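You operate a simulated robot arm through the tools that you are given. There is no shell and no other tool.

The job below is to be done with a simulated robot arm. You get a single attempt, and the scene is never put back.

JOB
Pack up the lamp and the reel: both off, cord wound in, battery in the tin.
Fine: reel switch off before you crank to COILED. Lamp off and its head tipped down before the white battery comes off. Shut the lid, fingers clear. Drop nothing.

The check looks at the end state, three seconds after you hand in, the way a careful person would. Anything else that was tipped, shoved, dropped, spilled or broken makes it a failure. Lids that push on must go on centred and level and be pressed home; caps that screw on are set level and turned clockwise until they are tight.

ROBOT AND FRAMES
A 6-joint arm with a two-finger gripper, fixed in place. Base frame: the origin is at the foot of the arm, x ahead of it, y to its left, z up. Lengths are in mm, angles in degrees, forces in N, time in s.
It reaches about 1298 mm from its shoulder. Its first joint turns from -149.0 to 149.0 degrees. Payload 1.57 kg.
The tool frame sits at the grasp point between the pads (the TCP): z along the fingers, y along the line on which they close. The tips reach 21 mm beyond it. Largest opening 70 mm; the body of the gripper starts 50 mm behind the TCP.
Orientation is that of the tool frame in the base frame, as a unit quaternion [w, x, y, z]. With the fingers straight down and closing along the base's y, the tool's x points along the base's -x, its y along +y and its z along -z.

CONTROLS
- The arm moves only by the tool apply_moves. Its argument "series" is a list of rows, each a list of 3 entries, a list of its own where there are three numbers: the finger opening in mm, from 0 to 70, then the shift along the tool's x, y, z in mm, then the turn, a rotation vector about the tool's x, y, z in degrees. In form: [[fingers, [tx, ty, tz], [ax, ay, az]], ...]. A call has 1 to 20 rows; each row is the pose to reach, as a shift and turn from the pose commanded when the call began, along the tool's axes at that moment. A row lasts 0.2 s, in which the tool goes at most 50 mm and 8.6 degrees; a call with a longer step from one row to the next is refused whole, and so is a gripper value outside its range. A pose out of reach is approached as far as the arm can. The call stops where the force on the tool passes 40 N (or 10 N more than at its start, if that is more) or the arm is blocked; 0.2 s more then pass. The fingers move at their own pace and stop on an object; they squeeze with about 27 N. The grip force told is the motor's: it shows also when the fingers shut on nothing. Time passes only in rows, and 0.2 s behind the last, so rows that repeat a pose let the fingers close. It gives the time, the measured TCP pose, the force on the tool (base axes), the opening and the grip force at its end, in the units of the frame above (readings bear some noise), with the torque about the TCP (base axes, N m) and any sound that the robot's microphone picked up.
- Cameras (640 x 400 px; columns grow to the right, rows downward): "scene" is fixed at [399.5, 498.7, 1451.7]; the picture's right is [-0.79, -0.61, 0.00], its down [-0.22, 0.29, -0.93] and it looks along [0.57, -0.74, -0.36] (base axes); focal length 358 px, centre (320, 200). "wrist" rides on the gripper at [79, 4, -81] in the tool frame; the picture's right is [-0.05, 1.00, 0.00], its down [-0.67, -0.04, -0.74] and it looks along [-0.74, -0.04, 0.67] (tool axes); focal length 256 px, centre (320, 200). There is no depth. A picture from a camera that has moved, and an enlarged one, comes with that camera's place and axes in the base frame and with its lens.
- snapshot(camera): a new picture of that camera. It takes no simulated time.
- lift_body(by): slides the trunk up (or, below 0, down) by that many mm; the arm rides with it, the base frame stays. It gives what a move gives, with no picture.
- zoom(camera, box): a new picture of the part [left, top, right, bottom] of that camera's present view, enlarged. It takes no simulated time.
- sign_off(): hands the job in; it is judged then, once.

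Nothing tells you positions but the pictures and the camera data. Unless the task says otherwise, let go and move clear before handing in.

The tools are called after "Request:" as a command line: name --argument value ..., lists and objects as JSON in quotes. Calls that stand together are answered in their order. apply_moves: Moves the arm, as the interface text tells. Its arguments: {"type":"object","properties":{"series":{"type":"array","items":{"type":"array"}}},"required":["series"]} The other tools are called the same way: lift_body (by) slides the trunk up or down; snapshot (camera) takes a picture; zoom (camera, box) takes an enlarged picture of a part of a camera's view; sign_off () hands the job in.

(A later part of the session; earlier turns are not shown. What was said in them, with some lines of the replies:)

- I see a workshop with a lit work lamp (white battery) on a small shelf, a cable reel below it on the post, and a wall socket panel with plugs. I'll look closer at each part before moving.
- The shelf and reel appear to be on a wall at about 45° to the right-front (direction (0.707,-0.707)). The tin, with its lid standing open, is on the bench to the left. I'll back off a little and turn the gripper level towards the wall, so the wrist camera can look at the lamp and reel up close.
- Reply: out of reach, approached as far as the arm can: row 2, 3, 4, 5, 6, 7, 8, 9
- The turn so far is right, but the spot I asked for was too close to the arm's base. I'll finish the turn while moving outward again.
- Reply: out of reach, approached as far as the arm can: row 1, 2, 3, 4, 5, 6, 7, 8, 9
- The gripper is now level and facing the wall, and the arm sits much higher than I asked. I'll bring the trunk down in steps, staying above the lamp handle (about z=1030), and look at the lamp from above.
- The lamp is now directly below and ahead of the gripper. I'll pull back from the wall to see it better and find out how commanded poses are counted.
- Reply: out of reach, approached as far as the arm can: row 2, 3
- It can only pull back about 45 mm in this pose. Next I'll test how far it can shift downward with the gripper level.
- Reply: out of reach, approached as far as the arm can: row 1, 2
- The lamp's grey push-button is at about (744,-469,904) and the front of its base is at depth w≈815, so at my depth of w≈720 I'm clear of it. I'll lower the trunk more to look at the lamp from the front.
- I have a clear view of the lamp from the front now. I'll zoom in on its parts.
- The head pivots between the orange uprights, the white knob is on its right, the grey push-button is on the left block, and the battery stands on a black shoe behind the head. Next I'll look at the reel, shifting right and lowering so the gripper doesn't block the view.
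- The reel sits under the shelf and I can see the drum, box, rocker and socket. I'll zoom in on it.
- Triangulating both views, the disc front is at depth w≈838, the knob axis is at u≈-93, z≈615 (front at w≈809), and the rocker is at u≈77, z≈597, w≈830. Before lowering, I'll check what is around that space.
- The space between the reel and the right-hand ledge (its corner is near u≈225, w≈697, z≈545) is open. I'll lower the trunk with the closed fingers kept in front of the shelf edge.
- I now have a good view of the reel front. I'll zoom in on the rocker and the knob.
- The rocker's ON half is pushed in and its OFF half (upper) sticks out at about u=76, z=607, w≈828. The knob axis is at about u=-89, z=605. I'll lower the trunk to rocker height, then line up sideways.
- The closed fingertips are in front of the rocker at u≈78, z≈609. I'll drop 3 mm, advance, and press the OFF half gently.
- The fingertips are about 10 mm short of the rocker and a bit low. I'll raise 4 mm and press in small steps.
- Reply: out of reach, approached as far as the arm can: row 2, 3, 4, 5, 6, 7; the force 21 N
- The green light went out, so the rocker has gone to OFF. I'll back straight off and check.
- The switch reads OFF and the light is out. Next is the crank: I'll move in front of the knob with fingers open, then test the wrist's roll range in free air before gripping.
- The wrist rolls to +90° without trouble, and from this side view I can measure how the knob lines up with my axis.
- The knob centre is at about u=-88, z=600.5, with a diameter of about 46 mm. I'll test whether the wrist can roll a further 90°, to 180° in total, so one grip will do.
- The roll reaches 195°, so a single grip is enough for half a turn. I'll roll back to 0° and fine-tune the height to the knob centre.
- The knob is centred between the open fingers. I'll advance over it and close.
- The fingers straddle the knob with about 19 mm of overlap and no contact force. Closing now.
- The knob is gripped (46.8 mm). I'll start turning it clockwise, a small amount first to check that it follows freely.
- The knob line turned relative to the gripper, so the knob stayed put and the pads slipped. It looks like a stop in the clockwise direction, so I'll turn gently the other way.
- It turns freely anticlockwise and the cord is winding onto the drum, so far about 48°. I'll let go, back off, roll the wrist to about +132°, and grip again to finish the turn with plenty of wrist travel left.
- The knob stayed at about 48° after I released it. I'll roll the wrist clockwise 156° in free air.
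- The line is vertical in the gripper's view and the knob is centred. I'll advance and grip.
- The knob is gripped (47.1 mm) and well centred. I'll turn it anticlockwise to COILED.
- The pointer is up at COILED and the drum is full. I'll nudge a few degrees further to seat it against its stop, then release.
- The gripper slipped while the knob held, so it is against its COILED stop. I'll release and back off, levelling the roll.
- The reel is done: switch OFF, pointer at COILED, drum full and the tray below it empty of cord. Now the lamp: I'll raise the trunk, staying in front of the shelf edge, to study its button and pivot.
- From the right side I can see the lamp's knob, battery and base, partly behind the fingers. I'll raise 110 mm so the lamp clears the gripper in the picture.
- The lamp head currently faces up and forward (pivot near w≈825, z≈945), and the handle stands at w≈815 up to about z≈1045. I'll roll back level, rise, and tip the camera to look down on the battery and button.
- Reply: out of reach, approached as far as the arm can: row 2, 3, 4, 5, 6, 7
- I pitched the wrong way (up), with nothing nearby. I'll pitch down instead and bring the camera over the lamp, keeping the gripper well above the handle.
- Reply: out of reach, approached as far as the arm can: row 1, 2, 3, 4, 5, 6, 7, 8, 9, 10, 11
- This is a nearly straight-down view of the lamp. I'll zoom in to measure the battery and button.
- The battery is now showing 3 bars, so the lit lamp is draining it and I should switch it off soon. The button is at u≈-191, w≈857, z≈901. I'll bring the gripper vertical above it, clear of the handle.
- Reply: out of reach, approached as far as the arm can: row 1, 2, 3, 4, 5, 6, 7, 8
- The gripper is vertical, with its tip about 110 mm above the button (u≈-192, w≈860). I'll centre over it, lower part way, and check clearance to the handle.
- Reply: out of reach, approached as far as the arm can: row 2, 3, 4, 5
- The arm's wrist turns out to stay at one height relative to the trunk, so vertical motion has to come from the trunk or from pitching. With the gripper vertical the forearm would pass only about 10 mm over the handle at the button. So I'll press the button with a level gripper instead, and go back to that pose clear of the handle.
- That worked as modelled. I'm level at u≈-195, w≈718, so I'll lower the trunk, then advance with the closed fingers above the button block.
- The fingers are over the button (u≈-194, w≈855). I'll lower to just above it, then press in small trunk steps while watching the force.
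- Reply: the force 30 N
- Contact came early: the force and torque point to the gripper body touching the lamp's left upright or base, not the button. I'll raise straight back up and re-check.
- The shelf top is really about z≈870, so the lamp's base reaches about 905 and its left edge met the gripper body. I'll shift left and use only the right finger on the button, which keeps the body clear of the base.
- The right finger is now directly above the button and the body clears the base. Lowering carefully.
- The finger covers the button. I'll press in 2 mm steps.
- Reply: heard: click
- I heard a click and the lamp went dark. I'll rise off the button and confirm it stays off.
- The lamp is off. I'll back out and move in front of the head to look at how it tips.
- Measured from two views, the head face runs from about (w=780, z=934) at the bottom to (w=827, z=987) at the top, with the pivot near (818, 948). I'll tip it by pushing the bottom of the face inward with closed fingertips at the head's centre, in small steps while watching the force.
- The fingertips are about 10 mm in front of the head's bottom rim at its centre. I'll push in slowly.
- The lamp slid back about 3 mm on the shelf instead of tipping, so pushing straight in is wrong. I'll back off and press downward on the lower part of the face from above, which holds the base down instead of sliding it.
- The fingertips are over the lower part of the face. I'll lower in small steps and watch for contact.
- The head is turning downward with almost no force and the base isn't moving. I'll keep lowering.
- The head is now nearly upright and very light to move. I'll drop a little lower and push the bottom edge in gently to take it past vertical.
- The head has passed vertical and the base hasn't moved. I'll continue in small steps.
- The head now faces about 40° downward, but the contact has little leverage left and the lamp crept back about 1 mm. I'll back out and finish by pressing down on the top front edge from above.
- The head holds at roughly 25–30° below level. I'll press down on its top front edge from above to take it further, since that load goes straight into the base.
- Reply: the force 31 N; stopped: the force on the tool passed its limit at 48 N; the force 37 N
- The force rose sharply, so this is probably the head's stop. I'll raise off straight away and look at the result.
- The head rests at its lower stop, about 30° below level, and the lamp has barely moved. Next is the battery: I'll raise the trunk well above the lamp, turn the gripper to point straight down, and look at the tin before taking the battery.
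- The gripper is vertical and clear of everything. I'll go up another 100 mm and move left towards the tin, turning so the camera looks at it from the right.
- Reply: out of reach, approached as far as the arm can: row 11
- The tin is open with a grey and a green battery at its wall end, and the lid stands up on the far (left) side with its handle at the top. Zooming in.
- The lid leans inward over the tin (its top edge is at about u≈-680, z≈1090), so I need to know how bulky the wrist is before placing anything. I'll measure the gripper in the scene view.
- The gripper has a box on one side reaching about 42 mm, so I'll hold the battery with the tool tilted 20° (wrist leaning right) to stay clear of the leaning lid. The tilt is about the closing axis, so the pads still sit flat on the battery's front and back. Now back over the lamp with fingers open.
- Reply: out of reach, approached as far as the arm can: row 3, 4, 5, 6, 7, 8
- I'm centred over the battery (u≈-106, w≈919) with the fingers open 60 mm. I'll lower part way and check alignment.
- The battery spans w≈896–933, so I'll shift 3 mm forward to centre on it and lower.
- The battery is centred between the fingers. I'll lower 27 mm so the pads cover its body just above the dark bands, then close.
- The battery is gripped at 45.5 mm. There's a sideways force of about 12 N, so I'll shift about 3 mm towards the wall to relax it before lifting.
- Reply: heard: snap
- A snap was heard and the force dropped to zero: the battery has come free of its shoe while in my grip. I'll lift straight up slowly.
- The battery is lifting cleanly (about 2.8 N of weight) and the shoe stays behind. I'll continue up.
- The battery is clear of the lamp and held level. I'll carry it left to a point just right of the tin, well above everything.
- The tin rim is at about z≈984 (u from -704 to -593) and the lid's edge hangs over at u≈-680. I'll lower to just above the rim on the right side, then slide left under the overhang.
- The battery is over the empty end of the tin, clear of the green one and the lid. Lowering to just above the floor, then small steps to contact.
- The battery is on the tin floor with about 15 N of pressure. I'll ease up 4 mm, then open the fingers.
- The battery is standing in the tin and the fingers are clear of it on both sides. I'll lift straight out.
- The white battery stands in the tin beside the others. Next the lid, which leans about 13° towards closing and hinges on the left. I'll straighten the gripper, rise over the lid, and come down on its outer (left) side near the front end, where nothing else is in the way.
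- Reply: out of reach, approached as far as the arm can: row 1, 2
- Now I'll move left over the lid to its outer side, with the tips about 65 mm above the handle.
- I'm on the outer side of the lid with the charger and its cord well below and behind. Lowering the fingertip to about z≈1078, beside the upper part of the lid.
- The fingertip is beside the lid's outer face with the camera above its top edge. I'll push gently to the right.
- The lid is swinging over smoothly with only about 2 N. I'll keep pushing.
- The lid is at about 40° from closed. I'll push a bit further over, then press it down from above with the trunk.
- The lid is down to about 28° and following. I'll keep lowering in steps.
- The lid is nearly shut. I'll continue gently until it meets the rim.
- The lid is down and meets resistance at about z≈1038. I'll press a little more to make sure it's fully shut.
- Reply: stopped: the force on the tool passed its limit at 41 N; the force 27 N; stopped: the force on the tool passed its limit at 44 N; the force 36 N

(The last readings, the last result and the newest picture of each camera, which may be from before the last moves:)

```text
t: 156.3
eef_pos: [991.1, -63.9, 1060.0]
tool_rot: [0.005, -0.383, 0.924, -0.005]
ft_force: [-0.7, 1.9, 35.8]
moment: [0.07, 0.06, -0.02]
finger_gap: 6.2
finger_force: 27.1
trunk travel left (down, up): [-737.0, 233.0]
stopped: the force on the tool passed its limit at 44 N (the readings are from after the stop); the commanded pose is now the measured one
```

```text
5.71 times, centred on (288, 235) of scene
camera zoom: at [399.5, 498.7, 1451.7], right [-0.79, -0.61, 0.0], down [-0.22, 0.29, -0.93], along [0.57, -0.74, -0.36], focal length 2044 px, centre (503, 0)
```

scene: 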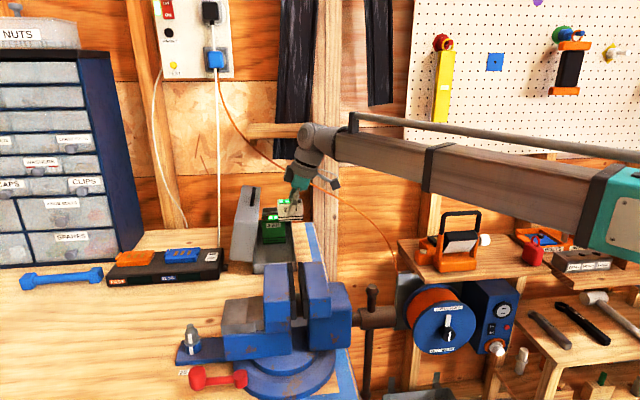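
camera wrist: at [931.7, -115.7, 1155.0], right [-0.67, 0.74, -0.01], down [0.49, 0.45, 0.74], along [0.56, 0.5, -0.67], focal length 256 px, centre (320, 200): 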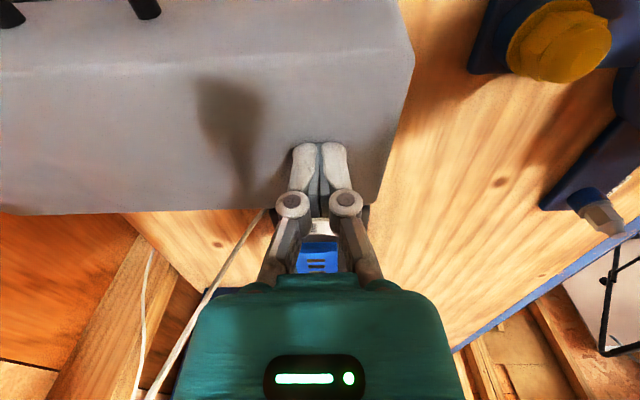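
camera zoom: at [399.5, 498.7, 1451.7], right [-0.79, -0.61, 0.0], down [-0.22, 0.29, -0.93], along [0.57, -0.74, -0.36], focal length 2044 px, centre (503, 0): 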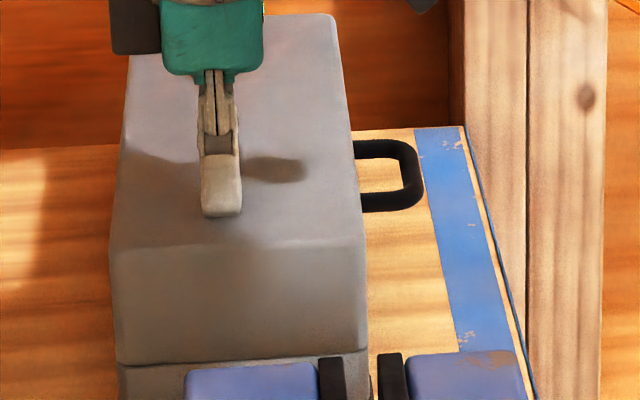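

The lid is firmly shut with the rim meeting all along. I'll rise away and check everything.

Request:
lift_body --by 100

Request:
apply_moves --series '[[0, [40, 0, 0], [0, 0, 0]], [0, [80, 0, 0], [0, 0, 0]], [0, [120, 0, 0], [0, 0, 0]], [0, [160, 0, 0], [0, 0, 0]], [0, [200, 0, 0], [0, 0, 0]], [0, [240, 0, 0], [0, 0, 0]], [0, [240, 0, 0], [0, 0, 0]]]'

Request:
snapshot --camera "scene"

Request:
snapshot --camera "wrist"

Request:
zoom --camera "scene" --box '[220, 180, 348, 270]'

Request:
zoom --camera "scene" --box '[400, 200, 528, 280]'

Request:
zoom --camera "scene" --box '[400, 280, 528, 360]'

```text
t: 157.6
eef_pos: [995.7, -63.8, 1155.4]
tool_rot: [0.003, -0.383, 0.924, -0.004]
ft_force: [0.3, -0.1, 0.6]
moment: [0.01, -0.03, -0.01]
finger_gap: 0.2
finger_force: 27.0
trunk travel left (down, up): [-837.0, 133.0]
```

```text
t: 159.2
eef_pos: [824.8, -236.8, 1155.6]
tool_rot: [0.004, -0.383, 0.924, -0.004]
ft_force: [-0.3, -0.4, -0.8]
moment: [0.0, 0.05, 0.02]
finger_gap: 0.0
finger_force: 27.0
trunk travel left (down, up): [-837.0, 133.0]
```

```text
taken
```

scene: 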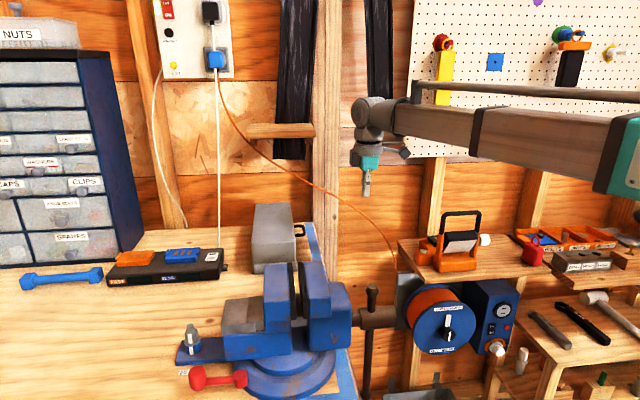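

```text
taken
camera wrist: at [763.3, -289.1, 1236.2], right [-0.67, 0.74, -0.01], down [0.49, 0.45, 0.75], along [0.56, 0.49, -0.66], focal length 256 px, centre (320, 200)
```

wrist: 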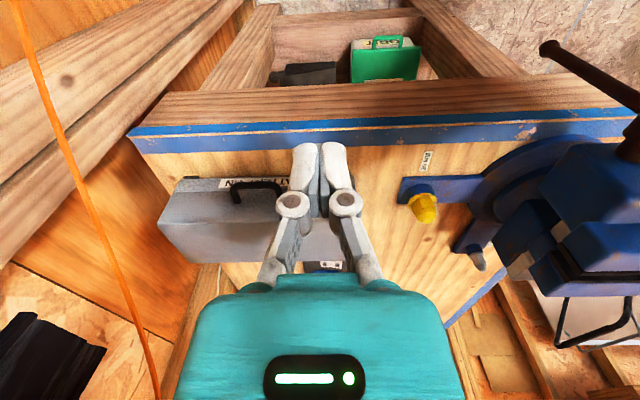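

```text
4.44 times, centred on (284, 225) of scene
camera zoom: at [399.5, 498.7, 1451.7], right [-0.79, -0.61, 0.0], down [-0.22, 0.29, -0.93], along [0.57, -0.74, -0.36], focal length 1590 px, centre (480, 89)
```

zoom: 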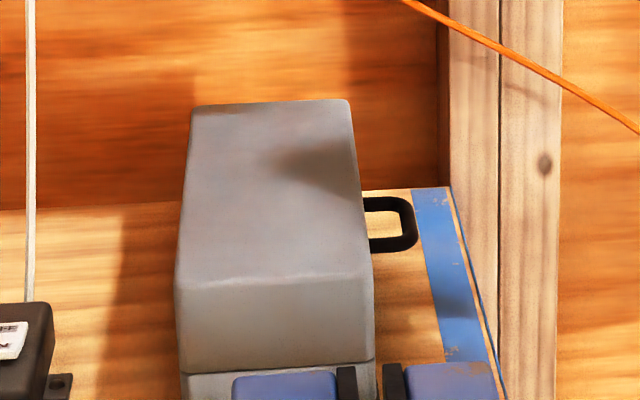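

```text
5.00 times, centred on (464, 240) of scene
camera zoom: at [399.5, 498.7, 1451.7], right [-0.79, -0.61, 0.0], down [-0.22, 0.29, -0.93], along [0.57, -0.74, -0.36], focal length 1788 px, centre (-400, 0)
```

zoom: 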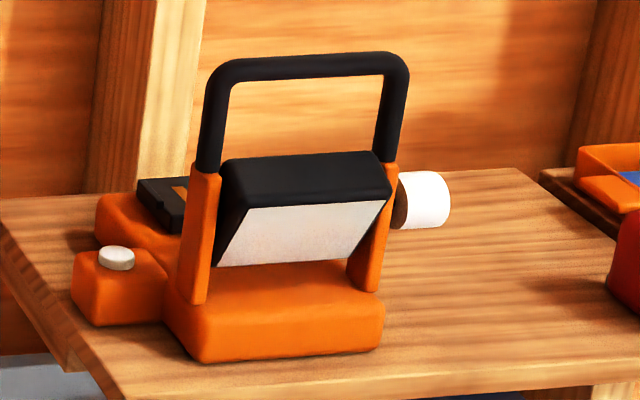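

```text
5.00 times, centred on (464, 320) of scene
camera zoom: at [399.5, 498.7, 1451.7], right [-0.79, -0.61, 0.0], down [-0.22, 0.29, -0.93], along [0.57, -0.74, -0.36], focal length 1788 px, centre (-400, -400)
```

zoom: 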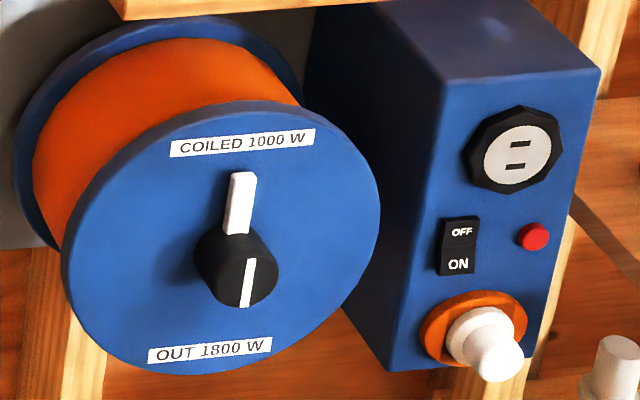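

Everything looks right from the scene camera. One last close look at the closed tin from the wrist camera.

Request:
zoom --camera "wrist" --box '[140, 150, 380, 300]'

Request:
zoom --camera "scene" --box '[230, 230, 310, 280]'

```text
2.67 times, centred on (260, 225) of wrist
camera zoom: at [763.3, -289.1, 1236.2], right [-0.67, 0.74, -0.01], down [0.49, 0.45, 0.75], along [0.56, 0.49, -0.66], focal length 683 px, centre (480, 133)
```

zoom: 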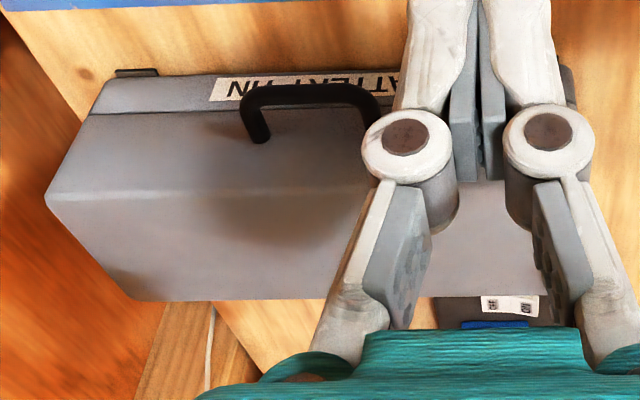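

```text
8.00 times, centred on (270, 255) of scene
camera zoom: at [399.5, 498.7, 1451.7], right [-0.79, -0.61, 0.0], down [-0.22, 0.29, -0.93], along [0.57, -0.74, -0.36], focal length 2861 px, centre (720, -240)
```

zoom: 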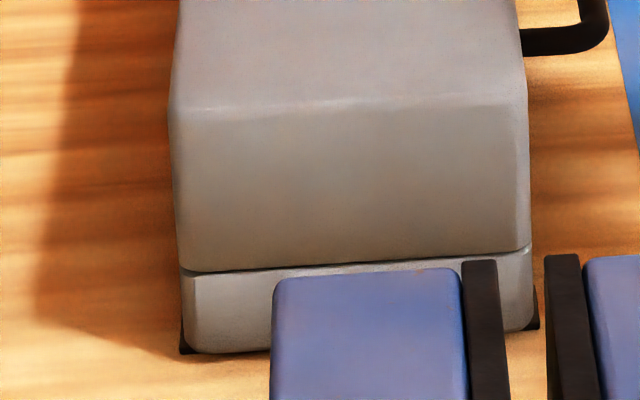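

The tin is shut, with an even seam along its front and right side. The reel is off and at COILED, and the lamp is off with its head down and its battery in the tin. The gripper is empty and clear, so I'm handing in.

Request:
sign_off

```text
The job is handed in.
```

The lamp and reel are packed up, and I've handed the job in. At the last look, this was the state:

- **Reel:** I switched it off first, then cranked to COILED. The pointer is against its stop and the drum is full. The orange cord to the wall socket is still plugged in, since you didn't ask for it to be unplugged.
- **Lamp:** It is off. The head is tipped down about 30°, which seems to be as far as it goes. Both were done before the battery came off.
- **Battery:** The white 2 AH battery is standing in the tin next to the other two. It was showing two of four bars, because the lamp drained it while I was finding the switch.
- **Tin:** The lid is pressed shut with an even seam, and the fingers were clear.

**Contact with the lamp:** while lining up on the button, the gripper pressed on the lamp's base. My first try at tipping the head also slid the lamp about 3 mm on the shelf. In the final pictures it is back within about a millimetre of where it started. Nothing was dropped, and I saw nothing else moved or knocked over.
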